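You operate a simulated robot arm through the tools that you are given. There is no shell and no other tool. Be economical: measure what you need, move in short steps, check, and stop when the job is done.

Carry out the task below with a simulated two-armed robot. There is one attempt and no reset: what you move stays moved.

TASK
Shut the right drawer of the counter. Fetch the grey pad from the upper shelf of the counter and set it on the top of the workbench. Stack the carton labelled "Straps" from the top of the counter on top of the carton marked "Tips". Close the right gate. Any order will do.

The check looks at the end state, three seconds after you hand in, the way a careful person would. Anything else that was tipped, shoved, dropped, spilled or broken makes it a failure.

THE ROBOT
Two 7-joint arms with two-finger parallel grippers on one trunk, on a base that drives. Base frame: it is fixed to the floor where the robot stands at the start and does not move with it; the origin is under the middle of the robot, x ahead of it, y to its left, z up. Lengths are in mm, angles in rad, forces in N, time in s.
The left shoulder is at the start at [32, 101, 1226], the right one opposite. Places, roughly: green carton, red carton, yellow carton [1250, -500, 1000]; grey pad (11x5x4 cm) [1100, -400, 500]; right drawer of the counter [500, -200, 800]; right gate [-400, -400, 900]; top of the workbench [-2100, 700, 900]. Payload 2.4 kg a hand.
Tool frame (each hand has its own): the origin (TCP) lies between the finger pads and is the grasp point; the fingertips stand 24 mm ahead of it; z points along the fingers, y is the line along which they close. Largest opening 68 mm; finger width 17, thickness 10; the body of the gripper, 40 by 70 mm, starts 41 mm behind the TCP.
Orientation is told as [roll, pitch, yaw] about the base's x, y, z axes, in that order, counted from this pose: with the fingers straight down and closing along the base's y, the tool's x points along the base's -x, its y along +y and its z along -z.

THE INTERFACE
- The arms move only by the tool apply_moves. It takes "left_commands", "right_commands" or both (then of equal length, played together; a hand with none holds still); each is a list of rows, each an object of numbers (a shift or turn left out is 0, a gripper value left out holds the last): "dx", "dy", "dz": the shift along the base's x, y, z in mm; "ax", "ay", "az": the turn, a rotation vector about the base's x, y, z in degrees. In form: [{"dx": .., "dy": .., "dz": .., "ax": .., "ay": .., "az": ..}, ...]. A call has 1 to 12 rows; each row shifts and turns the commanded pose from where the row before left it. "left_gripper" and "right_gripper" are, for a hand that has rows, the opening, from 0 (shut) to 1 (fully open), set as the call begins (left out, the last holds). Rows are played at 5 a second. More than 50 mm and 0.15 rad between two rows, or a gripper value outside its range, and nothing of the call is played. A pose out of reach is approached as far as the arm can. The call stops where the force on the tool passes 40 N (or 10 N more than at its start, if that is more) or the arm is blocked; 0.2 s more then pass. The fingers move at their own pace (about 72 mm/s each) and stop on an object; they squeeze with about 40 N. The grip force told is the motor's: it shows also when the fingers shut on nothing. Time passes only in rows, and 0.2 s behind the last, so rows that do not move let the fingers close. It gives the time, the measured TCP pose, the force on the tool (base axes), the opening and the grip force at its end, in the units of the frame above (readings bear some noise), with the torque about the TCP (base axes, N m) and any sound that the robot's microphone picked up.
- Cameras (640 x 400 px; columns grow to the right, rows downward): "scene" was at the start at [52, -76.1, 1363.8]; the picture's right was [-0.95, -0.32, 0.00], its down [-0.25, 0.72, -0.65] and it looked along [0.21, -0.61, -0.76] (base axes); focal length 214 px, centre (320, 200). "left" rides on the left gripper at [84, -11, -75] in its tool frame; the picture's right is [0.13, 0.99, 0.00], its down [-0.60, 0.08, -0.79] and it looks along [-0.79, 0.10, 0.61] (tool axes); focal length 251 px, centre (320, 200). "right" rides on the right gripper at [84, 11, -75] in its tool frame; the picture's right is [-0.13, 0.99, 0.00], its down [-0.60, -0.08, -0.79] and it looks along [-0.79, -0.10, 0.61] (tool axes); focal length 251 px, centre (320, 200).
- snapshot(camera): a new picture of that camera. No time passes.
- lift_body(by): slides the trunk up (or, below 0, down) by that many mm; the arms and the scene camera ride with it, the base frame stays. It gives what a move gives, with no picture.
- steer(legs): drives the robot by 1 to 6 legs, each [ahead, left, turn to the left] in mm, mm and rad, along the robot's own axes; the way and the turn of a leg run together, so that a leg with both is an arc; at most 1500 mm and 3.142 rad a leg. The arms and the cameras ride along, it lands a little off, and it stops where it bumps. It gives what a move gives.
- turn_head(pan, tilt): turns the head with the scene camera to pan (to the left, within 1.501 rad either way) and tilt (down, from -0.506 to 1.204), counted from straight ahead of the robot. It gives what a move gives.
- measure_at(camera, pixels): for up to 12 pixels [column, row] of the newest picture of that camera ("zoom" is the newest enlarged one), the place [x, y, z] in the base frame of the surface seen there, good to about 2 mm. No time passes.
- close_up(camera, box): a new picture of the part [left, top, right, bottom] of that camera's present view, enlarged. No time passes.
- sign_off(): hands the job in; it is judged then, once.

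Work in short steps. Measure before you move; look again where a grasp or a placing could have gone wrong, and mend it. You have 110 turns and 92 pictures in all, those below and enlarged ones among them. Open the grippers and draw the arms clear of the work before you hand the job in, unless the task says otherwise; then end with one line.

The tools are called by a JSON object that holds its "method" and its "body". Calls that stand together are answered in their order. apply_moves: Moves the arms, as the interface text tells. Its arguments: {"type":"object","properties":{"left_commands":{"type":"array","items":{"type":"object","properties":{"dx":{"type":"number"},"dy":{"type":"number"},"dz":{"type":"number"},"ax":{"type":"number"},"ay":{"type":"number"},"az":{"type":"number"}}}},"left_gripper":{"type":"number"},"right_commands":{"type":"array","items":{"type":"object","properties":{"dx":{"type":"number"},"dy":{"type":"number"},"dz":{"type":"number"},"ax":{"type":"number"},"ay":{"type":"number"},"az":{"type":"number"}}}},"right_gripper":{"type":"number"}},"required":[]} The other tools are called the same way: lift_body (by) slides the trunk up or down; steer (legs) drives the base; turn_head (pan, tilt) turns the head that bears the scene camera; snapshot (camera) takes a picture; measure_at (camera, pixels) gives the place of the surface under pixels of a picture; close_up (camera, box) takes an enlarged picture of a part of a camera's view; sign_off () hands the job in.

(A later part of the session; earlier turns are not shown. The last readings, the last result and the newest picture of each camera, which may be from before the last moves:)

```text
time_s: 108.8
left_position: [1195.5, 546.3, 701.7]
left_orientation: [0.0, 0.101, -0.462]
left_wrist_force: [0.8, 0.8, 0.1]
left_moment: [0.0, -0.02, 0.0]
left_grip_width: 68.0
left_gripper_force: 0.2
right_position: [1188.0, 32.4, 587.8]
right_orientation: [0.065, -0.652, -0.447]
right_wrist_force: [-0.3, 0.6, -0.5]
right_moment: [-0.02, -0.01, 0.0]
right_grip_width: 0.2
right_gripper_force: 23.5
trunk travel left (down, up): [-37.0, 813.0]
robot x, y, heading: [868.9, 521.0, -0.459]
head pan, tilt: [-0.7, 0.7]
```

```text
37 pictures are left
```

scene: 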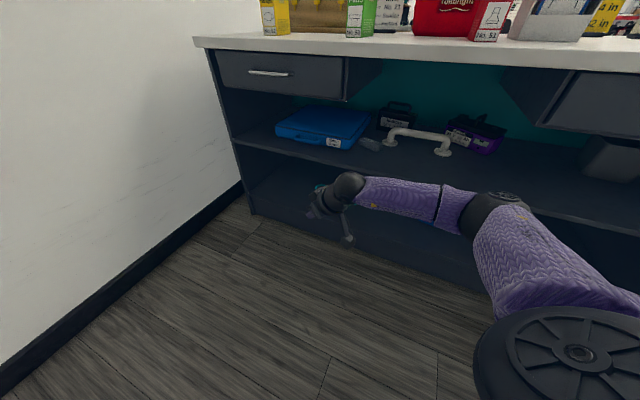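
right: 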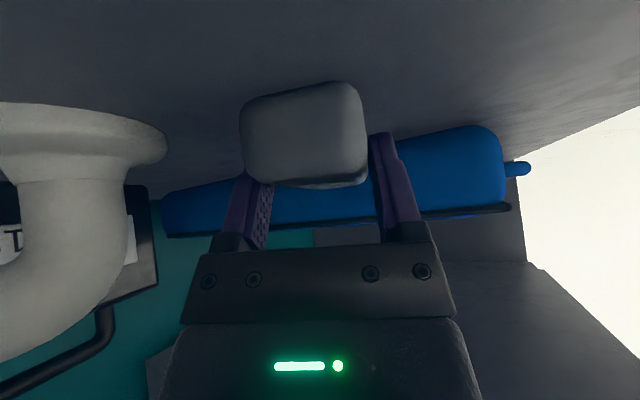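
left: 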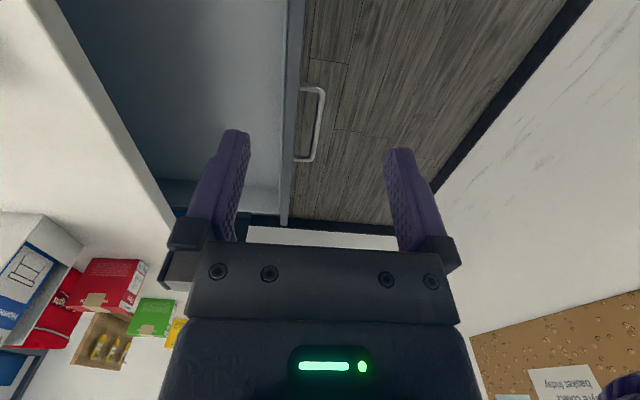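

The pad slipped out on lifting and is still on the shelf at (370,143). I measure it again for a deeper, more central grip.

{"method": "close_up", "body": {"camera": "scene", "box": [320, 100, 460, 184]}}

```text
4.57 times, centred on (390, 142) of scene
```

zoom: 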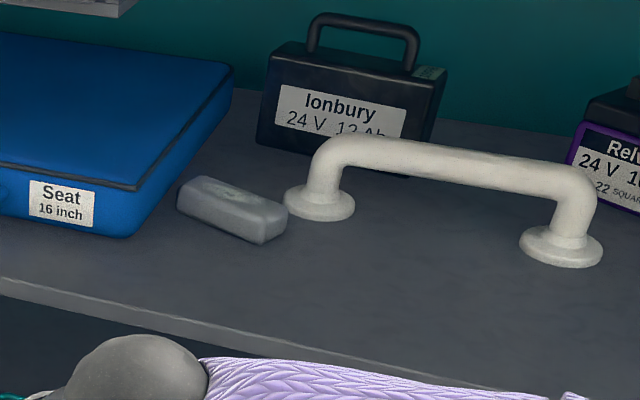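

{"method": "measure_at", "body": {"camera": "zoom", "pixels": [[180, 195], [200, 182], [260, 222], [284, 208], [258, 238], [180, 208], [230, 205], [286, 215], [320, 212], [140, 235], [120, 190]]}}

```text
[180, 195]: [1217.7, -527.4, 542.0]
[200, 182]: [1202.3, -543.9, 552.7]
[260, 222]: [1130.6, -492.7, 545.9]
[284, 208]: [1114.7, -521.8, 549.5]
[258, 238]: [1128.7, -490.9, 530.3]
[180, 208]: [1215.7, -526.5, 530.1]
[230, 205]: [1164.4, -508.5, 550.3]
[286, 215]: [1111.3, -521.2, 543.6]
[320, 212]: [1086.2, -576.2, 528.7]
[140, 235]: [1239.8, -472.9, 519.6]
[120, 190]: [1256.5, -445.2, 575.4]
```

I lower 32, strafe back in before the pad's end, then lower further there.

{"method": "lift_body", "body": {"by": -32}}

{"method": "steer", "body": {"legs": [[69, -256, 0], [69, -256, 0]]}}

{"method": "apply_moves", "body": {"right_commands": [{"dz": -2}, {"dz": -2}, {"dz": -2}], "right_gripper": 1}}

{"method": "snapshot", "body": {"camera": "right"}}

```text
time_s: 109.5
left_position: [1195.1, 545.6, 670.5]
left_orientation: [-0.001, 0.099, -0.462]
left_wrist_force: [0.4, -0.1, -0.2]
left_moment: [-0.03, 0.01, 0.0]
left_grip_width: 68.0
left_gripper_force: 0.0
right_position: [1188.3, 32.3, 553.2]
right_orientation: [0.063, -0.652, -0.445]
right_wrist_force: [0.0, 0.3, -0.8]
right_moment: [-0.02, 0.01, 0.01]
right_grip_width: 0.1
right_gripper_force: 23.5
trunk travel left (down, up): [-5.0, 845.0]
robot x, y, heading: [872.4, 524.0, -0.457]
head pan, tilt: [-0.7, 0.7]
```

```text
time_s: 112.9
left_position: [1096.0, 34.6, 670.1]
left_orientation: [0.0, 0.102, -0.456]
left_wrist_force: [-0.6, 0.9, 0.1]
left_moment: [-0.02, -0.02, 0.0]
left_grip_width: 67.9
left_gripper_force: 0.0
right_position: [1090.6, -479.8, 553.8]
right_orientation: [0.065, -0.653, -0.44]
right_wrist_force: [-0.4, 0.2, 0.0]
right_moment: [-0.01, 0.0, 0.02]
right_grip_width: 0.1
right_gripper_force: 23.5
trunk travel left (down, up): [-5.0, 845.0]
robot x, y, heading: [770.0, 11.8, -0.452]
head pan, tilt: [-0.7, 0.7]
```

```text
time_s: 113.7
left_position: [1096.4, 34.6, 669.0]
left_orientation: [0.001, 0.102, -0.459]
left_wrist_force: [0.1, 0.0, 0.4]
left_moment: [0.02, 0.01, 0.06]
left_grip_width: 68.2
left_gripper_force: 0.1
right_position: [1091.6, -479.8, 547.8]
right_orientation: [0.064, -0.653, -0.441]
right_wrist_force: [-0.6, 0.1, 0.3]
right_moment: [0.0, 0.0, 0.01]
right_grip_width: 68.1
right_gripper_force: 0.0
trunk travel left (down, up): [-5.0, 845.0]
robot x, y, heading: [764.8, 10.9, -0.459]
head pan, tilt: [-0.7, 0.7]
```

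```text
35 pictures are left
```

right: 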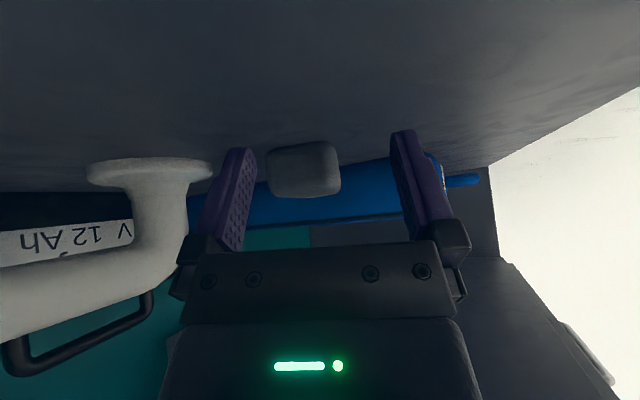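

I correct 7 mm right, drive ahead 80, then close.

{"method": "steer", "body": {"legs": [[0, -7, 0], [81, 0, 0]]}}

{"method": "apply_moves", "body": {"right_commands": [{"dz": -2}, {"dz": 0}, {"dz": 0}, {"dz": 0}, {"dz": 0}], "right_gripper": 0}}

{"method": "apply_moves", "body": {"right_commands": [{"dz": 3}, {"dz": 3}, {"dz": 3}, {"dz": 3}]}}

{"method": "snapshot", "body": {"camera": "right"}}

```text
time_s: 115.1
left_position: [1165.2, -7.2, 670.3]
left_orientation: [0.0, 0.101, -0.456]
left_wrist_force: [0.3, 0.4, -0.1]
left_moment: [0.0, -0.02, 0.01]
left_grip_width: 67.9
left_gripper_force: 0.0
right_position: [1162.7, -522.7, 549.1]
right_orientation: [0.066, -0.655, -0.44]
right_wrist_force: [0.1, 0.0, 0.0]
right_moment: [0.02, 0.02, -0.03]
right_grip_width: 67.8
right_gripper_force: 0.1
trunk travel left (down, up): [-5.0, 845.0]
robot x, y, heading: [844.9, -30.0, -0.456]
head pan, tilt: [-0.7, 0.7]
```

```text
time_s: 116.3
left_position: [1166.9, -6.9, 670.2]
left_orientation: [0.0, 0.1, -0.457]
left_wrist_force: [0.5, -0.1, -0.8]
left_moment: [-0.02, -0.01, 0.02]
left_grip_width: 68.4
left_gripper_force: 0.0
right_position: [1161.9, -520.8, 547.6]
right_orientation: [0.064, -0.656, -0.44]
right_wrist_force: [1.0, -5.7, 13.6]
right_moment: [-0.52, 0.03, -0.06]
right_grip_width: 45.0
right_gripper_force: 40.4
trunk travel left (down, up): [-5.0, 845.0]
robot x, y, heading: [840.7, -32.5, -0.455]
head pan, tilt: [-0.7, 0.7]
```

```text
time_s: 117.3
left_position: [1167.2, -7.6, 670.8]
left_orientation: [0.0, 0.103, -0.457]
left_wrist_force: [0.3, -0.7, 0.7]
left_moment: [0.02, 0.0, 0.01]
left_grip_width: 67.9
left_gripper_force: 0.1
right_position: [1161.5, -521.9, 557.3]
right_orientation: [0.065, -0.653, -0.441]
right_wrist_force: [0.3, 0.2, -1.1]
right_moment: [0.02, -0.01, 0.0]
right_grip_width: 45.1
right_gripper_force: 39.5
trunk travel left (down, up): [-5.0, 845.0]
robot x, y, heading: [836.9, -29.0, -0.457]
head pan, tilt: [-0.7, 0.7]
```

```text
34 pictures are left
```

right: 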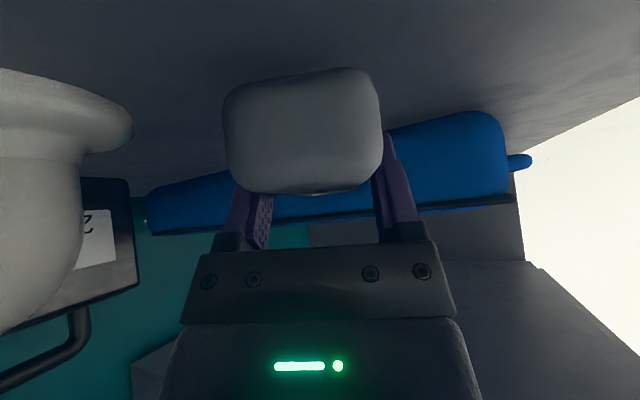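

Still holding at 45 mm after 10 mm. I raise slowly another 24 mm.

{"method": "apply_moves", "body": {"right_commands": [{"dz": 3}, {"dz": 3}, {"dz": 3}, {"dz": 3}, {"dz": 3}, {"dz": 3}, {"dz": 3}, {"dz": 3}]}}

{"method": "snapshot", "body": {"camera": "right"}}

```text
time_s: 119.1
left_position: [1168.3, -8.1, 669.8]
left_orientation: [0.001, 0.101, -0.457]
left_wrist_force: [0.6, -0.5, -0.4]
left_moment: [0.01, 0.0, 0.01]
left_grip_width: 68.0
left_gripper_force: 0.1
right_position: [1162.6, -522.3, 582.9]
right_orientation: [0.065, -0.652, -0.441]
right_wrist_force: [0.7, 0.1, -1.3]
right_moment: [0.01, 0.0, 0.01]
right_grip_width: 44.9
right_gripper_force: 40.2
trunk travel left (down, up): [-5.0, 845.0]
robot x, y, heading: [841.7, -32.1, -0.464]
head pan, tilt: [-0.7, 0.7]
```

```text
33 pictures are left
```

right: 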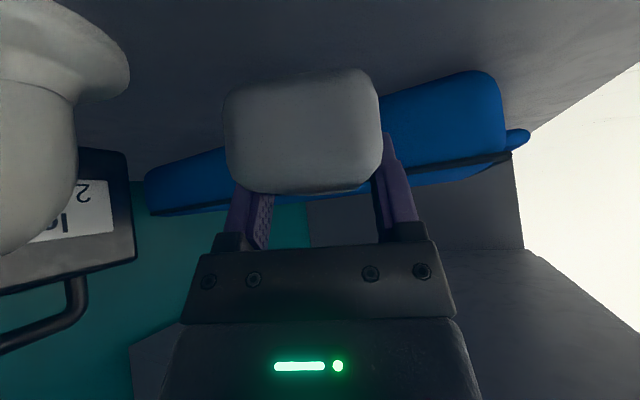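

Held firmly. I retreat by the proven way out into the aisle and check.

{"method": "steer", "body": {"legs": [[-66, 0, 0], [-60, 140, 0], [-85, 110, 0], [0, 250, 0]]}}

{"method": "lift_body", "body": {"by": 430}}

{"method": "turn_head", "body": {"pan": -0.6, "tilt": 0.7}}

{"method": "snapshot", "body": {"camera": "scene"}}

```text
time_s: 123.4
left_position: [1203.6, 530.0, 669.8]
left_orientation: [-0.001, 0.103, -0.465]
left_wrist_force: [-0.6, 0.0, -0.7]
left_moment: [0.0, 0.03, -0.01]
left_grip_width: 68.2
left_gripper_force: 0.1
right_position: [1194.7, 16.9, 582.0]
right_orientation: [0.065, -0.653, -0.449]
right_wrist_force: [1.6, 0.0, -0.6]
right_moment: [0.04, 0.01, 0.01]
right_grip_width: 44.3
right_gripper_force: 39.2
trunk travel left (down, up): [-5.0, 845.0]
robot x, y, heading: [873.2, 507.2, -0.461]
head pan, tilt: [-0.7, 0.7]
```

```text
refused: 430 is not a number from -400 to 400
```

```text
time_s: 124.1
left_position: [1203.8, 531.0, 669.9]
left_orientation: [0.0, 0.101, -0.464]
left_wrist_force: [-0.1, -0.2, 0.0]
left_moment: [-0.01, -0.01, 0.03]
left_grip_width: 68.3
left_gripper_force: 0.1
right_position: [1195.5, 15.2, 583.2]
right_orientation: [0.067, -0.652, -0.448]
right_wrist_force: [0.6, 0.3, -0.4]
right_moment: [0.05, -0.01, 0.0]
right_grip_width: 44.4
right_gripper_force: 39.8
trunk travel left (down, up): [-5.0, 845.0]
robot x, y, heading: [880.7, 510.3, -0.468]
head pan, tilt: [-0.6, 0.7]
```

```text
32 pictures are left
```

scene: 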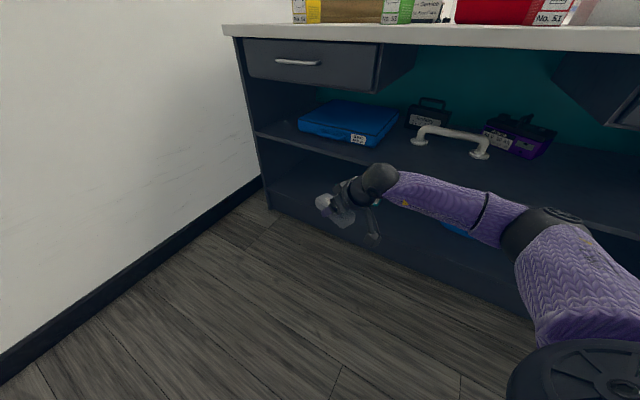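

The pad is in hand. I raise the trunk 400 and turn to face -x to view the way to the workbench.

{"method": "lift_body", "body": {"by": 400}}

{"method": "steer", "body": {"legs": [[0, 0, -1.34], [0, 0, -1.33]]}}

{"method": "turn_head", "body": {"pan": 0, "tilt": 0.35}}

{"method": "snapshot", "body": {"camera": "scene"}}

```text
time_s: 127.9
left_position: [1203.2, 531.9, 1069.9]
left_orientation: [0.0, 0.104, -0.468]
left_wrist_force: [-0.7, -0.2, 0.6]
left_moment: [0.03, -0.02, -0.01]
left_grip_width: 68.2
left_gripper_force: 0.0
right_position: [1193.4, 16.4, 983.0]
right_orientation: [0.064, -0.652, -0.449]
right_wrist_force: [0.8, 0.4, -1.4]
right_moment: [-0.01, 0.02, -0.04]
right_grip_width: 44.5
right_gripper_force: 40.2
trunk travel left (down, up): [-405.0, 445.0]
robot x, y, heading: [877.1, 510.0, -0.466]
head pan, tilt: [-0.6, 0.7]
```

```text
time_s: 135.0
left_position: [589.2, 354.6, 1070.1]
left_orientation: [0.0, 0.099, 3.109]
left_wrist_force: [-0.5, -0.1, -0.7]
left_moment: [-0.01, -0.01, 0.0]
left_grip_width: 68.1
left_gripper_force: 0.1
right_position: [382.5, 825.8, 982.6]
right_orientation: [0.065, -0.653, 3.126]
right_wrist_force: [-0.6, 0.0, -1.5]
right_moment: [0.01, 0.02, 0.0]
right_grip_width: 44.6
right_gripper_force: 40.2
trunk travel left (down, up): [-405.0, 445.0]
robot x, y, heading: [880.4, 511.7, 3.11]
head pan, tilt: [-0.6, 0.7]
```

```text
time_s: 136.0
left_position: [589.0, 353.3, 1071.1]
left_orientation: [-0.001, 0.101, 3.109]
left_wrist_force: [0.4, 0.0, 0.8]
left_moment: [0.0, 0.0, -0.01]
left_grip_width: 67.8
left_gripper_force: 0.1
right_position: [384.1, 823.3, 982.8]
right_orientation: [0.063, -0.653, 3.126]
right_wrist_force: [-1.0, -0.3, -1.8]
right_moment: [-0.02, -0.01, 0.0]
right_grip_width: 44.7
right_gripper_force: 39.9
trunk travel left (down, up): [-405.0, 445.0]
robot x, y, heading: [876.6, 512.2, 3.108]
head pan, tilt: [0.0, 0.351]
```

```text
31 pictures are left
```

scene: 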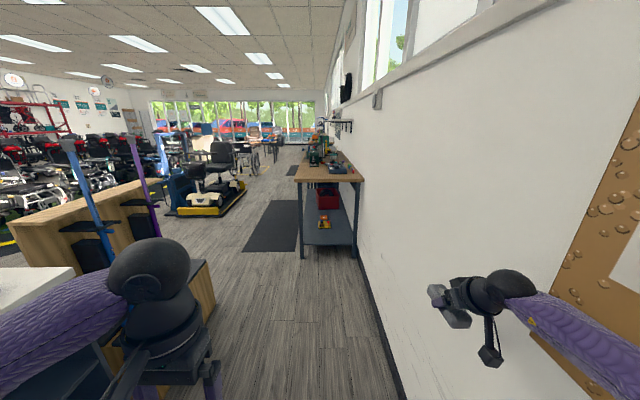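

The workbench stands along the right wall at (325,170). I measure it.

{"method": "measure_at", "body": {"camera": "scene", "pixels": [[300, 180], [355, 180], [318, 168], [325, 160], [298, 165], [302, 240], [270, 225], [225, 195], [338, 168]]}}

{"method": "close_up", "body": {"camera": "scene", "box": [280, 110, 380, 200]}}

```text
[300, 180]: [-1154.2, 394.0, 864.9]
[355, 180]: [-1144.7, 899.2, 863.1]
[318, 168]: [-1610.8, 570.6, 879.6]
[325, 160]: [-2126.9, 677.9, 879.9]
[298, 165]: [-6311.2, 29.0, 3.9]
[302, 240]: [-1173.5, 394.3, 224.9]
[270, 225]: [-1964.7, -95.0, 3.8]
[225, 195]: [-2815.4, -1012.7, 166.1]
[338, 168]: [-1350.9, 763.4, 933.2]
```

```text
4.44 times, centred on (330, 155) of scene
```

zoom: 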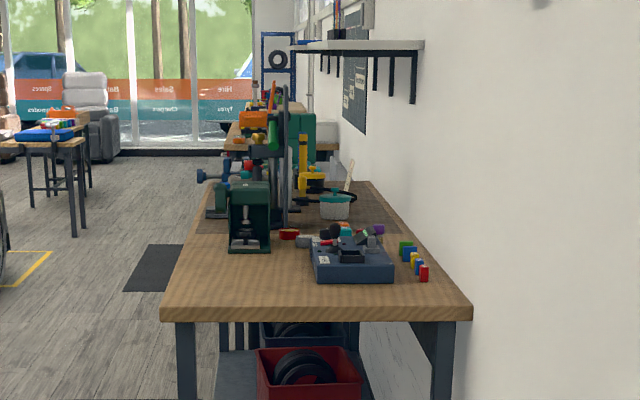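

Bench top: near end x≈-1150, y 390–900, z≈880, free from x -1150 to -1350. I drive to place the pad over about (-1240,560).

{"method": "steer", "body": {"legs": [[0, 315, 0], [1400, 0, 0], [190, 0, 0]]}}

{"method": "turn_head", "body": {"pan": -0.5, "tilt": 0.7}}

{"method": "snapshot", "body": {"camera": "scene"}}

```text
time_s: 145.8
left_position: [-1008.6, 52.3, 1069.6]
left_orientation: [-0.001, 0.103, 3.137]
left_wrist_force: [0.0, 0.0, -0.7]
left_moment: [-0.02, 0.0, -0.03]
left_grip_width: 67.9
left_gripper_force: 0.0
right_position: [-1228.5, 516.7, 982.6]
right_orientation: [0.064, -0.653, -3.13]
right_wrist_force: [-0.1, -0.2, -0.4]
right_moment: [0.02, 0.03, -0.01]
right_grip_width: 44.5
right_gripper_force: 40.1
trunk travel left (down, up): [-405.0, 445.0]
robot x, y, heading: [-723.6, 210.2, 3.137]
head pan, tilt: [0.0, 0.351]
```

```text
time_s: 146.8
left_position: [-1007.1, 51.3, 1069.9]
left_orientation: [0.0, 0.101, 3.136]
left_wrist_force: [0.5, 0.2, -0.6]
left_moment: [-0.02, -0.02, -0.01]
left_grip_width: 68.1
left_gripper_force: 0.1
right_position: [-1227.7, 517.4, 983.5]
right_orientation: [0.066, -0.653, -3.128]
right_wrist_force: [-0.1, 0.2, -1.3]
right_moment: [0.0, -0.04, 0.01]
right_grip_width: 44.6
right_gripper_force: 40.4
trunk travel left (down, up): [-405.0, 445.0]
robot x, y, heading: [-723.0, 214.3, 3.138]
head pan, tilt: [-0.499, 0.7]
```

```text
29 pictures are left
```

scene: 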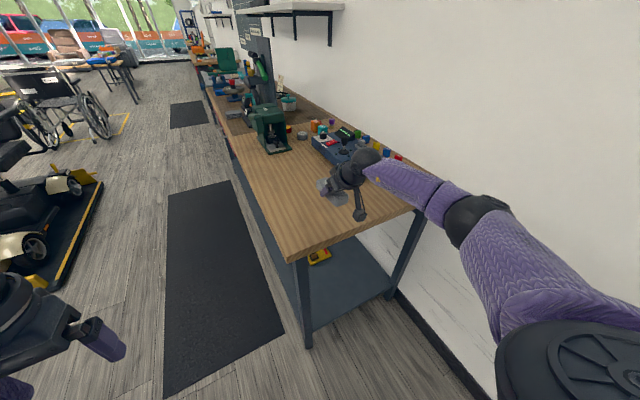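

I measure the bench surface and nearby items.

{"method": "measure_at", "body": {"camera": "scene", "pixels": [[300, 200], [290, 230], [350, 225], [270, 150], [325, 150], [335, 165], [325, 190], [345, 200], [298, 258]]}}

```text
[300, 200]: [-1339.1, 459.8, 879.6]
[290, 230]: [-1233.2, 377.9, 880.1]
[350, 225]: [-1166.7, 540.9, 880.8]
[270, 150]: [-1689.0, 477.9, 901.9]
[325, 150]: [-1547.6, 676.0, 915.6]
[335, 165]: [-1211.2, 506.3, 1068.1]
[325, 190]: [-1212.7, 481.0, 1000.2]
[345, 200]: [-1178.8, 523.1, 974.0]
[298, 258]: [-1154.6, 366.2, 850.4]
```

Bench z≈880; pad bottom is ≈28 below TCP. I lower 66 by trunk, then feel down in 2 mm rows.

{"method": "lift_body", "body": {"by": -66}}

{"method": "apply_moves", "body": {"right_commands": [{"dz": -2}, {"dz": -2}, {"dz": -2}, {"dz": -1}, {"dz": -1}]}}

{"method": "snapshot", "body": {"camera": "right"}}

```text
time_s: 147.8
left_position: [-1007.1, 51.9, 1004.0]
left_orientation: [0.001, 0.1, 3.138]
left_wrist_force: [-0.2, -0.9, -0.1]
left_moment: [0.0, 0.0, -0.01]
left_grip_width: 68.1
left_gripper_force: 0.1
right_position: [-1227.6, 517.1, 917.1]
right_orientation: [0.065, -0.653, -3.129]
right_wrist_force: [0.1, 0.2, -1.1]
right_moment: [0.01, 0.02, -0.02]
right_grip_width: 44.8
right_gripper_force: 40.1
trunk travel left (down, up): [-339.0, 511.0]
robot x, y, heading: [-723.0, 217.5, 3.137]
head pan, tilt: [-0.499, 0.7]
```

```text
time_s: 149.0
left_position: [-1008.1, 52.5, 1003.6]
left_orientation: [0.0, 0.101, 3.136]
left_wrist_force: [0.7, -0.4, 0.2]
left_moment: [-0.01, -0.01, 0.0]
left_grip_width: 68.0
left_gripper_force: 0.0
right_position: [-1228.3, 517.7, 909.7]
right_orientation: [0.064, -0.652, -3.13]
right_wrist_force: [-0.8, 0.3, -0.1]
right_moment: [0.06, 0.18, 0.0]
right_grip_width: 44.2
right_gripper_force: 39.7
trunk travel left (down, up): [-339.0, 511.0]
robot x, y, heading: [-722.9, 214.8, 3.138]
head pan, tilt: [-0.499, 0.7]
```

```text
28 pictures are left
```

right: 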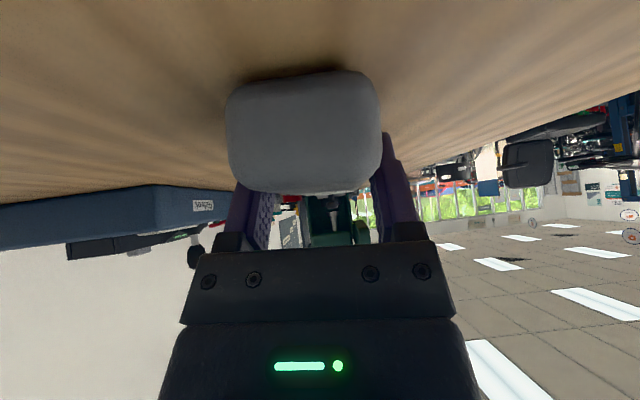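

The pad is about to touch (small moment of 0.18). I lower 3 mm more, then open and back away.

{"method": "apply_moves", "body": {"right_commands": [{"dz": -1}, {"dz": -1}, {"dz": -1}, {"dz": 0}]}}

{"method": "apply_moves", "body": {"right_commands": [{"dz": 0}, {"dz": 0}, {"dz": 0}], "right_gripper": 1}}

{"method": "lift_body", "body": {"by": 80}}

{"method": "steer", "body": {"legs": [[-150, 0, 0]]}}

{"method": "snapshot", "body": {"camera": "scene"}}

```text
time_s: 150.0
left_position: [-1005.7, 50.3, 1005.4]
left_orientation: [-0.002, 0.099, 3.137]
left_wrist_force: [-0.5, 0.0, 0.2]
left_moment: [0.01, 0.02, 0.06]
left_grip_width: 67.8
left_gripper_force: 0.1
right_position: [-1225.5, 516.9, 908.8]
right_orientation: [0.062, -0.662, -3.13]
right_wrist_force: [-4.6, 3.2, 30.7]
right_moment: [0.82, -0.37, 0.04]
right_grip_width: 44.3
right_gripper_force: 39.6
trunk travel left (down, up): [-339.0, 511.0]
robot x, y, heading: [-721.4, 216.2, 3.135]
head pan, tilt: [-0.499, 0.7]
```

```text
time_s: 150.8
left_position: [-1006.6, 50.4, 1003.6]
left_orientation: [-0.003, 0.101, 3.136]
left_wrist_force: [0.1, 0.3, 0.1]
left_moment: [0.03, -0.03, 0.0]
left_grip_width: 67.9
left_gripper_force: 0.1
right_position: [-1225.6, 516.1, 905.5]
right_orientation: [0.065, -0.651, -3.127]
right_wrist_force: [4.5, -8.7, 11.7]
right_moment: [0.15, -0.02, -0.12]
right_grip_width: 60.8
right_gripper_force: 0.1
trunk travel left (down, up): [-339.0, 511.0]
robot x, y, heading: [-727.8, 216.3, 3.138]
head pan, tilt: [-0.499, 0.7]
```

```text
time_s: 152.0
left_position: [-1008.1, 52.6, 1084.3]
left_orientation: [0.001, 0.101, 3.136]
left_wrist_force: [-0.7, 0.4, 0.3]
left_moment: [-0.01, -0.01, -0.01]
left_grip_width: 67.8
left_gripper_force: 0.0
right_position: [-1228.7, 517.9, 985.4]
right_orientation: [0.063, -0.652, -3.131]
right_wrist_force: [-0.6, 0.4, -1.0]
right_moment: [0.02, 0.02, 0.02]
right_grip_width: 68.1
right_gripper_force: 0.0
trunk travel left (down, up): [-419.0, 431.0]
robot x, y, heading: [-723.7, 216.2, 3.137]
head pan, tilt: [-0.499, 0.7]
```

```text
time_s: 153.4
left_position: [-856.9, 51.2, 1084.7]
left_orientation: [-0.001, 0.101, 3.134]
left_wrist_force: [0.5, 0.0, -0.6]
left_moment: [-0.02, 0.01, 0.04]
left_grip_width: 68.1
left_gripper_force: 0.1
right_position: [-1073.8, 517.7, 987.0]
right_orientation: [0.064, -0.653, -3.131]
right_wrist_force: [0.8, -0.4, -0.3]
right_moment: [-0.01, -0.01, -0.01]
right_grip_width: 67.9
right_gripper_force: 0.1
trunk travel left (down, up): [-419.0, 431.0]
robot x, y, heading: [-572.8, 209.5, 3.137]
head pan, tilt: [-0.499, 0.7]
```

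```text
27 pictures are left
```

scene: 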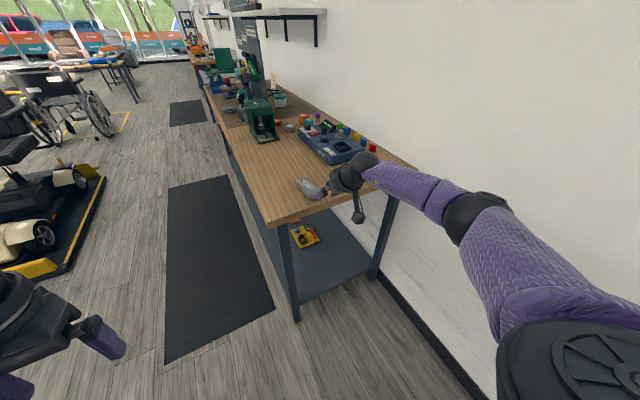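

The pad rests on the bench near its end. Now the carton: I drive back to the counter and turn to heading ≈-1.2.

{"method": "steer", "body": {"legs": [[-1400, 0, 0], [-450, -200, 0], [0, 0, 0.97], [0, 0, 0.97]]}}

{"method": "turn_head", "body": {"pan": 0.1, "tilt": 0.6}}

{"method": "snapshot", "body": {"camera": "scene"}}

```text
time_s: 167.8
left_position: [1523.5, 180.8, 1084.2]
left_orientation: [-0.002, 0.102, -1.222]
left_wrist_force: [-0.1, -0.4, -0.5]
left_moment: [0.02, 0.01, 0.01]
left_grip_width: 68.0
left_gripper_force: 0.1
right_position: [1163.5, -186.4, 986.4]
right_orientation: [0.065, -0.652, -1.207]
right_wrist_force: [-0.4, -1.0, 0.6]
right_moment: [0.04, 0.0, -0.03]
right_grip_width: 67.7
right_gripper_force: 0.1
trunk travel left (down, up): [-419.0, 431.0]
robot x, y, heading: [1273.8, 391.4, -1.222]
head pan, tilt: [-0.499, 0.7]
```

```text
time_s: 168.8
left_position: [1523.5, 181.3, 1084.3]
left_orientation: [0.0, 0.102, -1.224]
left_wrist_force: [0.7, 0.5, 0.6]
left_moment: [-0.02, 0.0, 0.04]
left_grip_width: 68.1
left_gripper_force: 0.1
right_position: [1162.5, -185.1, 986.6]
right_orientation: [0.066, -0.654, -1.205]
right_wrist_force: [-0.6, 0.0, -0.2]
right_moment: [-0.02, 0.01, -0.01]
right_grip_width: 68.2
right_gripper_force: 0.0
trunk travel left (down, up): [-419.0, 431.0]
robot x, y, heading: [1274.1, 391.9, -1.224]
head pan, tilt: [0.099, 0.6]
```

```text
26 pictures are left
```

scene: 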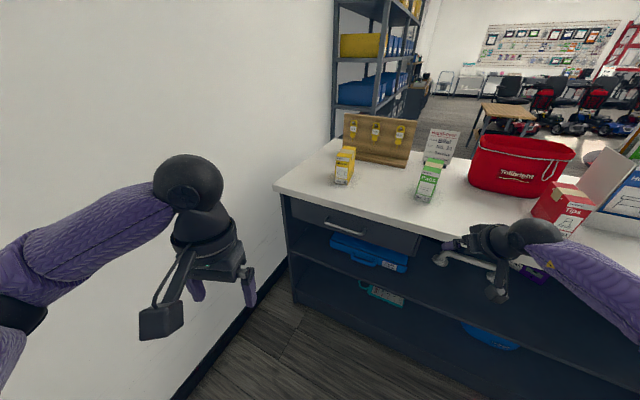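

Clear view. I enlarge the cartons and measure corners.

{"method": "close_up", "body": {"camera": "scene", "box": [320, 130, 450, 211]}}

```text
4.92 times, centred on (385, 170) of scene
```

zoom: 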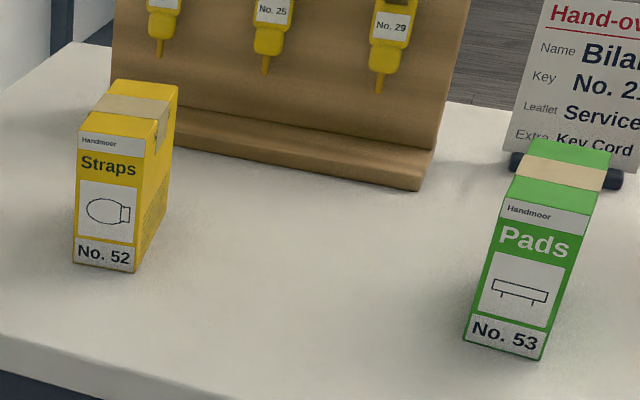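

{"method": "measure_at", "body": {"camera": "zoom", "pixels": [[82, 135], [143, 142], [76, 260], [133, 270], [176, 88], [116, 82], [172, 210], [108, 200], [140, 108], [60, 300], [180, 130]]}}

{"method": "close_up", "body": {"camera": "scene", "box": [500, 160, 640, 248]}}

{"method": "measure_at", "body": {"camera": "zoom", "pixels": [[155, 185], [270, 210], [245, 115], [350, 135], [360, 155], [270, 235], [180, 260], [205, 160], [310, 150], [430, 210]]}}

```text
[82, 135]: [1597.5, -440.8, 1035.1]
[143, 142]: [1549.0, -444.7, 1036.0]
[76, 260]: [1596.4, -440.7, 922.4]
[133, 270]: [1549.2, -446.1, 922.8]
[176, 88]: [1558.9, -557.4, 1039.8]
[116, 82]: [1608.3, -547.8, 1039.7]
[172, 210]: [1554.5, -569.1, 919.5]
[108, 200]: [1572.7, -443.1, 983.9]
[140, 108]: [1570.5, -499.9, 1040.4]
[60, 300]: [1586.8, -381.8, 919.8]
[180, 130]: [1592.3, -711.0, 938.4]
```

```text
4.55 times, centred on (570, 204) of scene
```

zoom: 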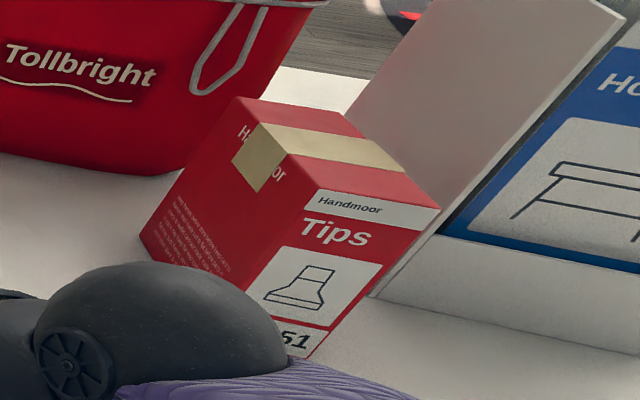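

```text
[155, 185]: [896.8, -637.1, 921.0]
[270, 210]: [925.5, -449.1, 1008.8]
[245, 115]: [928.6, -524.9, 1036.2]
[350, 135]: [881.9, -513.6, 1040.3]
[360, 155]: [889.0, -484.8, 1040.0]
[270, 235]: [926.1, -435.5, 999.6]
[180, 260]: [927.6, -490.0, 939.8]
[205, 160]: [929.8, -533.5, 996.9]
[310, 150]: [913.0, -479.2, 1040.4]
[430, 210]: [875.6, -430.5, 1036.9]
```

Yellow "Straps": 49 wide, centre ≈(1578,-499), top 1040; red "Tips": centre ≈(903,-488), top 1040. I measure the brochure holder and bucket near Tips.

{"method": "measure_at", "body": {"camera": "zoom", "pixels": [[385, 280], [420, 240], [450, 150], [540, 40], [380, 80], [600, 20], [350, 110], [150, 80], [150, 160], [60, 120], [300, 10]]}}

{"method": "steer", "body": {"legs": [[-60, 0, 0], [0, 0, -0.25]]}}

```text
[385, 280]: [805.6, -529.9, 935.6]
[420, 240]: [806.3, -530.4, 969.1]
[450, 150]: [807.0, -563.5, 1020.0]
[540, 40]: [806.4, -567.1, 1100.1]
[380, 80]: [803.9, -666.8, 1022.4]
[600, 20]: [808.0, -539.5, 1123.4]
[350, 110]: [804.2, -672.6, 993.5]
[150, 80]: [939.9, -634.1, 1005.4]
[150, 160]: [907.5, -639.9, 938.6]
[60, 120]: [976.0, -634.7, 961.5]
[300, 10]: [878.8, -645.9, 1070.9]
```

```text
time_s: 170.6
left_position: [1442.6, 180.6, 1085.0]
left_orientation: [0.0, 0.1, -1.477]
left_wrist_force: [-0.7, -0.7, 0.7]
left_moment: [-0.02, -0.02, -0.06]
left_grip_width: 68.0
left_gripper_force: 0.1
right_position: [1001.5, -83.7, 985.9]
right_orientation: [0.065, -0.652, -1.461]
right_wrist_force: [0.2, 0.4, -0.1]
right_moment: [0.01, -0.01, -0.01]
right_grip_width: 67.9
right_gripper_force: 0.0
trunk travel left (down, up): [-419.0, 431.0]
robot x, y, heading: [1251.1, 450.5, -1.477]
head pan, tilt: [0.099, 0.6]
```

Holder's side is at x≈805 and bucket at y≈-635: room enough. I bring the left hand into the forward-tilted pose and tuck the right hand back and up.

{"method": "apply_moves", "body": {"left_commands": [{"ax": -7.5, "ay": -0.7, "dx": 12, "dy": -20, "dz": -8}, {"ax": -7.5, "ay": -0.7, "dx": 12, "dy": -20, "dz": -8}, {"ax": -7.5, "ay": -0.7, "dx": 12, "dy": -20, "dz": -8}, {"ax": -7.5, "ay": -0.7, "dx": 14, "dy": -25, "dz": -8}, {"dx": 18, "dy": -25, "dz": -10}, {"dx": 18, "dy": -25, "dz": -10}, {"dx": 18, "dy": -25, "dz": -10}, {"dx": 18, "dy": -25, "dz": -10}, {"dx": 10, "dy": -20, "dz": -10}], "right_commands": [{"dy": 25, "dz": 20}, {"dy": 25, "dz": 20}, {"dy": 25, "dz": 20}, {"dy": 25, "dz": 20}, {"dy": 25, "dz": 20}, {"dy": 25, "dz": 20}, {"dy": 25, "dz": 20}, {"dy": 0}, {"dy": 0}], "right_gripper": 0, "left_gripper": 1}}

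{"method": "snapshot", "body": {"camera": "scene"}}

```text
time_s: 172.6
left_position: [1575.6, -26.7, 1003.3]
left_orientation: [0.001, -0.424, -1.479]
left_wrist_force: [-0.3, 1.1, -0.2]
left_moment: [-0.01, -0.01, 0.0]
left_grip_width: 68.1
left_gripper_force: 0.0
right_position: [1000.7, 87.7, 1125.3]
right_orientation: [0.063, -0.654, -1.462]
right_wrist_force: [0.1, 0.2, 0.5]
right_moment: [0.01, -0.02, 0.0]
right_grip_width: 0.2
right_gripper_force: 24.2
trunk travel left (down, up): [-419.0, 431.0]
robot x, y, heading: [1258.8, 447.6, -1.478]
head pan, tilt: [0.099, 0.6]
```

```text
23 pictures are left
```

scene: 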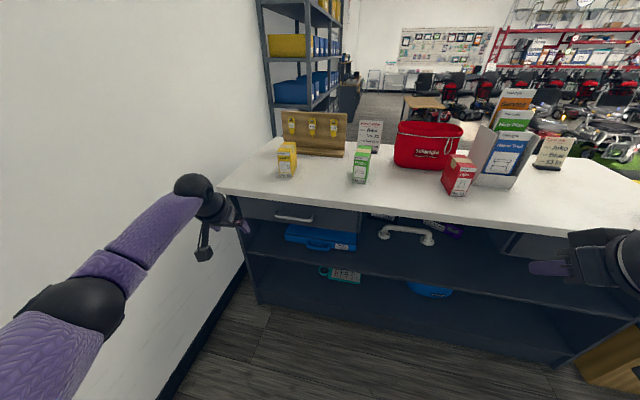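

Left hand is at a good tilt (24°). I raise 13, line up on the carton's axis and stop short to look.

{"method": "lift_body", "body": {"by": 13}}

{"method": "steer", "body": {"legs": [[100, -42, 0], [250, 0, 0]]}}

{"method": "snapshot", "body": {"camera": "left"}}

```text
time_s: 173.2
left_position: [1576.2, -24.0, 1015.9]
left_orientation: [0.0, -0.424, -1.479]
left_wrist_force: [-0.2, -1.0, -0.4]
left_moment: [-0.02, 0.02, -0.01]
left_grip_width: 68.1
left_gripper_force: 0.2
right_position: [1002.8, 91.1, 1139.2]
right_orientation: [0.065, -0.653, -1.462]
right_wrist_force: [-0.8, 0.4, -0.1]
right_moment: [0.01, 0.02, 0.03]
right_grip_width: 0.0
right_gripper_force: 23.9
trunk travel left (down, up): [-432.0, 418.0]
robot x, y, heading: [1254.0, 447.0, -1.478]
head pan, tilt: [0.099, 0.6]
```

```text
time_s: 175.8
left_position: [1566.8, -371.7, 1015.5]
left_orientation: [-0.001, -0.425, -1.479]
left_wrist_force: [0.0, -0.1, 0.0]
left_moment: [0.01, 0.01, -0.03]
left_grip_width: 67.9
left_gripper_force: 0.1
right_position: [994.3, -256.9, 1138.9]
right_orientation: [0.065, -0.653, -1.46]
right_wrist_force: [-0.2, -0.5, -0.2]
right_moment: [0.02, 0.06, 0.02]
right_grip_width: 0.0
right_gripper_force: 23.7
trunk travel left (down, up): [-432.0, 418.0]
robot x, y, heading: [1243.5, 99.2, -1.475]
head pan, tilt: [0.099, 0.6]
```

```text
22 pictures are left
```

left: 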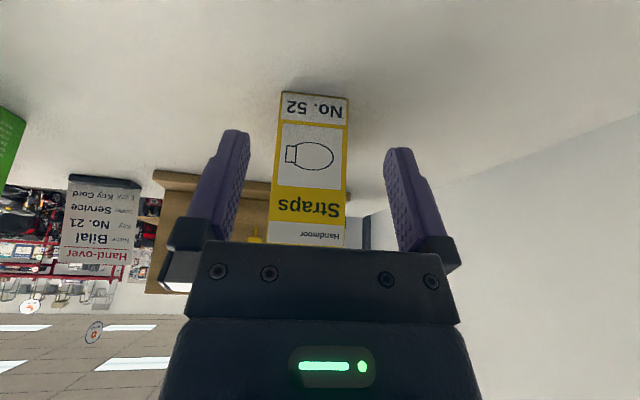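

The carton is centred between the fingers. I drive ahead 118 mm and close.

{"method": "steer", "body": {"legs": [[60, 0, 0], [58, 0, 0]]}}

{"method": "apply_moves", "body": {"left_commands": [{"dz": 0}, {"dz": 0}, {"dz": 0}, {"dz": 0}], "left_gripper": 0}}

{"method": "snapshot", "body": {"camera": "left"}}

```text
time_s: 177.3
left_position: [1579.1, -488.6, 1014.2]
left_orientation: [0.001, -0.421, -1.474]
left_wrist_force: [-0.5, -0.2, 0.7]
left_moment: [0.03, -0.02, -0.02]
left_grip_width: 67.7
left_gripper_force: 0.0
right_position: [1004.6, -373.9, 1138.9]
right_orientation: [0.065, -0.653, -1.459]
right_wrist_force: [-0.2, 0.7, 0.5]
right_moment: [0.02, -0.01, 0.01]
right_grip_width: 0.1
right_gripper_force: 23.5
trunk travel left (down, up): [-432.0, 418.0]
robot x, y, heading: [1257.7, -16.3, -1.476]
head pan, tilt: [0.099, 0.6]
```

```text
time_s: 178.3
left_position: [1579.9, -487.2, 1015.4]
left_orientation: [-0.001, -0.424, -1.479]
left_wrist_force: [0.8, 0.9, 2.0]
left_moment: [-0.03, -0.11, 0.06]
left_grip_width: 54.7
left_gripper_force: 39.7
right_position: [1006.5, -373.0, 1139.4]
right_orientation: [0.064, -0.654, -1.459]
right_wrist_force: [0.5, 0.1, -0.1]
right_moment: [-0.02, -0.02, 0.01]
right_grip_width: 0.2
right_gripper_force: 23.4
trunk travel left (down, up): [-432.0, 418.0]
robot x, y, heading: [1254.7, -18.4, -1.477]
head pan, tilt: [0.099, 0.6]
```

```text
21 pictures are left
```

left: 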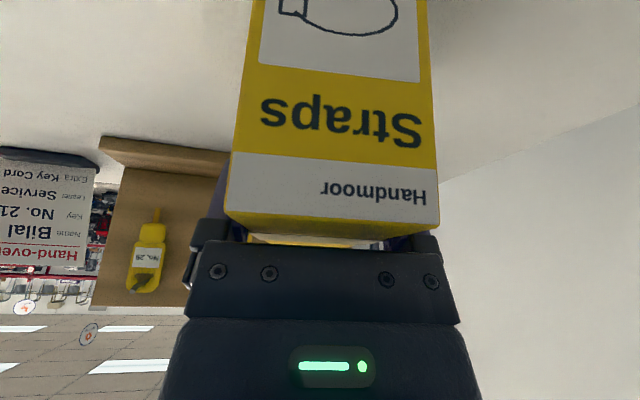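

Gripped at 55 mm. I lift slowly with the arm, then by the trunk.

{"method": "apply_moves", "body": {"left_commands": [{"dz": 3}, {"dz": 3}, {"dz": 3}, {"dz": 3}, {"dz": 4}, {"dz": 4}]}}

{"method": "lift_body", "body": {"by": 135}}

{"method": "snapshot", "body": {"camera": "scene"}}

```text
time_s: 179.7
left_position: [1579.5, -488.9, 1033.7]
left_orientation: [0.0, -0.42, -1.476]
left_wrist_force: [-0.2, 0.5, -2.5]
left_moment: [-0.01, -0.02, 0.0]
left_grip_width: 54.9
left_gripper_force: 40.6
right_position: [1005.2, -374.0, 1138.7]
right_orientation: [0.065, -0.654, -1.459]
right_wrist_force: [-0.4, 0.4, 0.9]
right_moment: [0.01, 0.02, -0.02]
right_grip_width: 0.0
right_gripper_force: 23.5
trunk travel left (down, up): [-432.0, 418.0]
robot x, y, heading: [1257.3, -17.6, -1.477]
head pan, tilt: [0.099, 0.6]
```

```text
time_s: 181.3
left_position: [1578.0, -488.2, 1169.0]
left_orientation: [0.001, -0.423, -1.475]
left_wrist_force: [-0.3, -0.1, -2.4]
left_moment: [0.02, 0.03, -0.01]
left_grip_width: 54.9
left_gripper_force: 40.5
right_position: [1004.4, -373.5, 1274.6]
right_orientation: [0.065, -0.653, -1.46]
right_wrist_force: [0.6, -0.5, 0.4]
right_moment: [-0.02, 0.0, 0.03]
right_grip_width: 0.1
right_gripper_force: 23.9
trunk travel left (down, up): [-567.0, 283.0]
robot x, y, heading: [1253.9, -18.3, -1.473]
head pan, tilt: [0.099, 0.6]
```

```text
20 pictures are left
```

scene: 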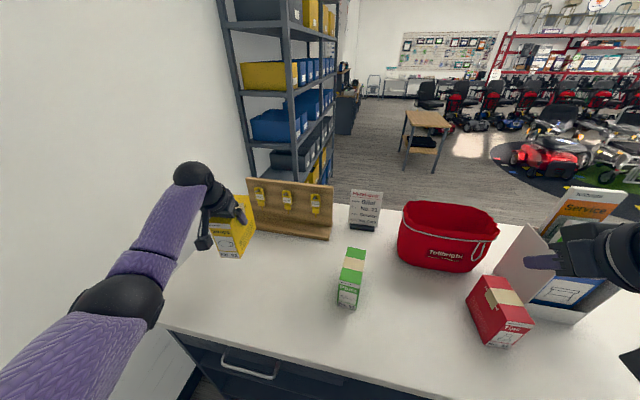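

Carton held. From above I can measure the Tips carton's top corners precisely.

{"method": "close_up", "body": {"camera": "scene", "box": [440, 250, 560, 360]}}

```text
3.64 times, centred on (500, 305) of scene
```

zoom: 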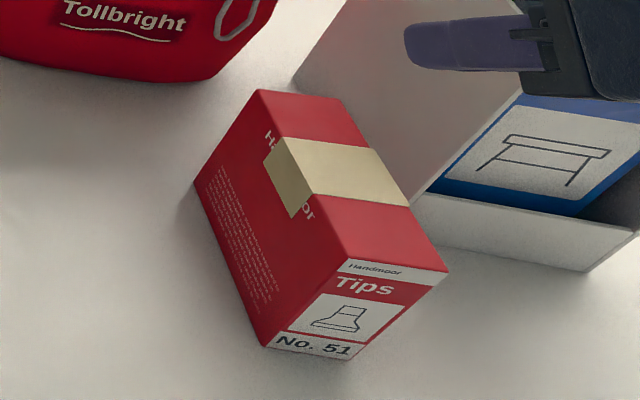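

{"method": "measure_at", "body": {"camera": "zoom", "pixels": [[262, 93], [352, 103], [350, 258], [442, 268], [350, 180], [265, 343], [198, 183]]}}

{"method": "close_up", "body": {"camera": "scene", "box": [180, 170, 280, 270]}}

```text
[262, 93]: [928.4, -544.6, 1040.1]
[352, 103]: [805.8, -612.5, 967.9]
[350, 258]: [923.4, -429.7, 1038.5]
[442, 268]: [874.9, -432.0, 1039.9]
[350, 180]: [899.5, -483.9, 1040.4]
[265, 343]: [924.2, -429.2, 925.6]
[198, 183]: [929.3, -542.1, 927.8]
```

```text
4.00 times, centred on (230, 220) of scene
```

zoom: 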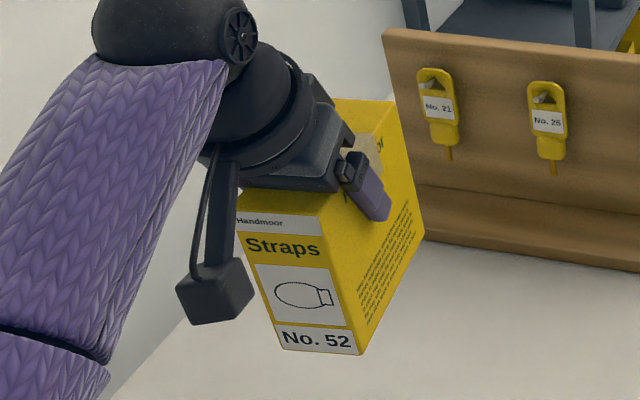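

Tips' centre is (902,-488), axis heading -1.527. I measure the held carton's corners relative to the TCP.

{"method": "measure_at", "body": {"camera": "zoom", "pixels": [[285, 347], [355, 352], [242, 222], [318, 236], [362, 348], [422, 232], [388, 108], [330, 240]]}}

```text
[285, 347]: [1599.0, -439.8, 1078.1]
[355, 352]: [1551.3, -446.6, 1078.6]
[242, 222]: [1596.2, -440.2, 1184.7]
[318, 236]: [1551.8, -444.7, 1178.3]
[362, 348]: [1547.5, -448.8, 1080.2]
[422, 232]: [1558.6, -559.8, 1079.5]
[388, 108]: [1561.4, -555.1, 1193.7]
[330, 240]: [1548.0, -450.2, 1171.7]
```

Carton level, its centre 12 mm ahead of the TCP. I back off 200, turn -0.054 and strafe right toward Tips.

{"method": "steer", "body": {"legs": [[-200, 0, 0], [0, 0, -0.054], [0, -660, 0]]}}

```text
time_s: 186.6
left_position: [868.7, -333.3, 1170.0]
left_orientation: [0.001, -0.424, -1.547]
left_wrist_force: [0.6, -0.5, -1.7]
left_moment: [0.0, -0.01, -0.03]
left_grip_width: 54.6
left_gripper_force: 40.1
right_position: [305.7, -178.3, 1273.8]
right_orientation: [0.063, -0.649, -1.532]
right_wrist_force: [0.4, 0.1, -0.4]
right_moment: [-0.03, 0.01, 0.01]
right_grip_width: 0.2
right_gripper_force: 23.6
trunk travel left (down, up): [-567.0, 283.0]
robot x, y, heading: [581.7, 160.2, -1.549]
head pan, tilt: [0.099, 0.6]
```

I correct the heading by +0.02, shift left 16, go ahead 100, then check the position.

{"method": "steer", "body": {"legs": [[0, 0, 0.02], [60, 16, 0], [50, 0, 0]]}}

{"method": "turn_head", "body": {"pan": 0.4, "tilt": 0.7}}

{"method": "snapshot", "body": {"camera": "scene"}}

```text
time_s: 188.4
left_position: [901.0, -435.2, 1169.0]
left_orientation: [0.001, -0.422, -1.529]
left_wrist_force: [0.0, -0.3, -2.2]
left_moment: [0.07, -0.01, 0.01]
left_grip_width: 54.7
left_gripper_force: 40.2
right_position: [334.0, -291.3, 1274.5]
right_orientation: [0.066, -0.651, -1.511]
right_wrist_force: [0.3, -0.1, 0.0]
right_moment: [0.02, 0.03, -0.04]
right_grip_width: 0.0
right_gripper_force: 23.7
trunk travel left (down, up): [-567.0, 283.0]
robot x, y, heading: [604.2, 54.8, -1.528]
head pan, tilt: [0.099, 0.6]
```

```text
time_s: 189.2
left_position: [901.5, -433.8, 1171.3]
left_orientation: [0.0, -0.424, -1.53]
left_wrist_force: [0.6, 0.5, -1.6]
left_moment: [0.03, 0.01, -0.01]
left_grip_width: 54.7
left_gripper_force: 39.7
right_position: [334.2, -290.7, 1273.8]
right_orientation: [0.064, -0.652, -1.512]
right_wrist_force: [1.7, -0.1, -0.5]
right_moment: [0.01, 0.02, -0.02]
right_grip_width: 0.1
right_gripper_force: 23.6
trunk travel left (down, up): [-567.0, 283.0]
robot x, y, heading: [600.9, 50.9, -1.528]
head pan, tilt: [0.4, 0.7]
```

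```text
17 pictures are left
```

scene: 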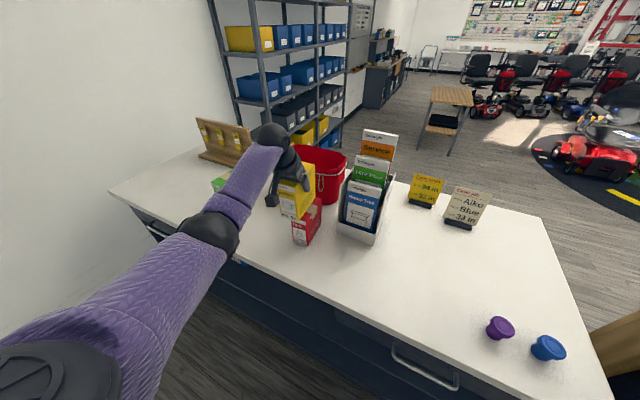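

The carton is over Tips, 41 mm short. I go ahead 41 and check alignment in close-up.

{"method": "steer", "body": {"legs": [[41, -2, 0]]}}

{"method": "close_up", "body": {"camera": "scene", "box": [240, 140, 360, 260]}}

```text
time_s: 190.1
left_position: [899.9, -477.5, 1169.0]
left_orientation: [-0.001, -0.424, -1.529]
left_wrist_force: [0.6, 0.6, -1.4]
left_moment: [0.04, 0.02, -0.03]
left_grip_width: 54.6
left_gripper_force: 40.0
right_position: [333.5, -333.3, 1273.6]
right_orientation: [0.064, -0.652, -1.511]
right_wrist_force: [-0.7, 0.9, -0.8]
right_moment: [0.01, 0.0, 0.0]
right_grip_width: 0.2
right_gripper_force: 23.7
trunk travel left (down, up): [-567.0, 283.0]
robot x, y, heading: [603.7, 11.2, -1.53]
head pan, tilt: [0.4, 0.7]
```

```text
3.33 times, centred on (300, 200) of scene
```

zoom: 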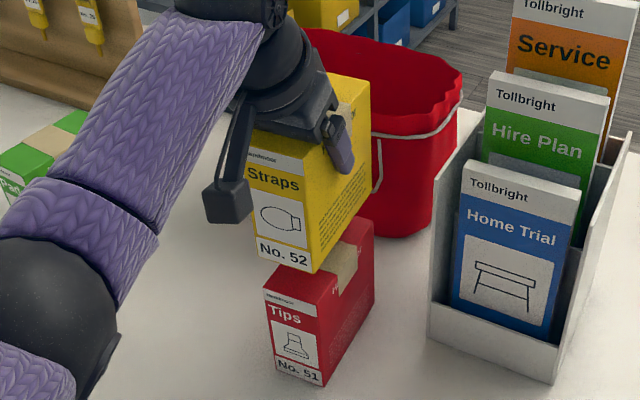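

{"method": "measure_at", "body": {"camera": "zoom", "pixels": [[260, 258], [309, 270], [318, 268], [368, 180], [270, 293], [316, 314], [372, 225], [318, 380]]}}

```text
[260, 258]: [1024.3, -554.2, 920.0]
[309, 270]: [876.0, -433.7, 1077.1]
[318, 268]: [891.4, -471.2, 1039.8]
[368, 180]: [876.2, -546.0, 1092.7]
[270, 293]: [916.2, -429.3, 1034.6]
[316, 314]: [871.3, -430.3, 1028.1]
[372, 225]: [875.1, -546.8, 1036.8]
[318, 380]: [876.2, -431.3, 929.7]
```

Alignment with Tips is within ~2 mm. I lower 28 by trunk, then feel down with the arm.

{"method": "lift_body", "body": {"by": -28}}

{"method": "apply_moves", "body": {"left_commands": [{"dz": -1}, {"dz": -1}, {"dz": -1}]}}

{"method": "close_up", "body": {"camera": "scene", "box": [240, 150, 340, 250]}}

```text
time_s: 190.8
left_position: [901.0, -475.8, 1141.9]
left_orientation: [0.001, -0.424, -1.529]
left_wrist_force: [0.4, -0.3, -1.3]
left_moment: [0.03, 0.03, -0.05]
left_grip_width: 54.6
left_gripper_force: 40.2
right_position: [333.5, -332.6, 1246.0]
right_orientation: [0.064, -0.653, -1.511]
right_wrist_force: [-0.7, -0.2, 0.5]
right_moment: [0.0, 0.02, 0.0]
right_grip_width: 0.0
right_gripper_force: 24.1
trunk travel left (down, up): [-539.0, 311.0]
robot x, y, heading: [600.7, 12.0, -1.529]
head pan, tilt: [0.4, 0.7]
```

```text
time_s: 191.7
left_position: [901.0, -477.3, 1140.4]
left_orientation: [0.001, -0.423, -1.53]
left_wrist_force: [0.0, 0.0, -2.5]
left_moment: [0.04, 0.0, 0.03]
left_grip_width: 54.8
left_gripper_force: 39.9
right_position: [333.1, -331.7, 1246.2]
right_orientation: [0.064, -0.653, -1.511]
right_wrist_force: [0.2, 0.0, 0.0]
right_moment: [-0.02, 0.01, -0.02]
right_grip_width: 0.2
right_gripper_force: 23.9
trunk travel left (down, up): [-539.0, 311.0]
robot x, y, heading: [603.4, 11.3, -1.528]
head pan, tilt: [0.4, 0.7]
```

```text
4.00 times, centred on (290, 200) of scene
```

zoom: 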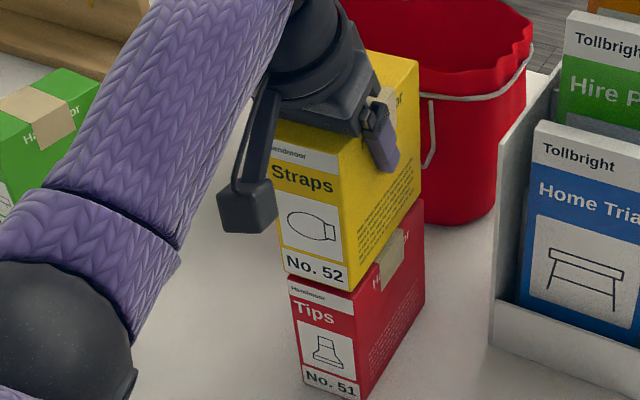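

Nearly touching; no load yet. I step down by 1 mm until a small force shows.

{"method": "apply_moves", "body": {"left_commands": [{"dz": -1}, {"dz": -1}, {"dz": -1}]}}

```text
time_s: 192.4
left_position: [899.9, -475.1, 1136.0]
left_orientation: [0.0, -0.424, -1.529]
left_wrist_force: [-0.3, -0.5, -1.7]
left_moment: [0.03, -0.01, -0.02]
left_grip_width: 54.8
left_gripper_force: 40.4
right_position: [333.6, -331.3, 1245.8]
right_orientation: [0.065, -0.654, -1.509]
right_wrist_force: [0.8, -0.6, -0.6]
right_moment: [0.01, 0.0, -0.02]
right_grip_width: 0.1
right_gripper_force: 23.6
trunk travel left (down, up): [-539.0, 311.0]
robot x, y, heading: [602.6, 11.2, -1.529]
head pan, tilt: [0.4, 0.7]
```

{"method": "apply_moves", "body": {"left_commands": [{"dz": -1}, {"dz": -1}]}}

```text
time_s: 193.1
left_position: [900.1, -475.8, 1135.2]
left_orientation: [-0.001, -0.424, -1.529]
left_wrist_force: [-0.6, 0.0, 2.0]
left_moment: [0.13, -0.02, 0.03]
left_grip_width: 54.8
left_gripper_force: 39.8
right_position: [333.7, -331.6, 1246.4]
right_orientation: [0.063, -0.654, -1.512]
right_wrist_force: [1.0, -0.5, 0.3]
right_moment: [-0.02, 0.0, 0.0]
right_grip_width: 0.1
right_gripper_force: 23.7
trunk travel left (down, up): [-539.0, 311.0]
robot x, y, heading: [602.0, 11.0, -1.531]
head pan, tilt: [0.4, 0.7]
```

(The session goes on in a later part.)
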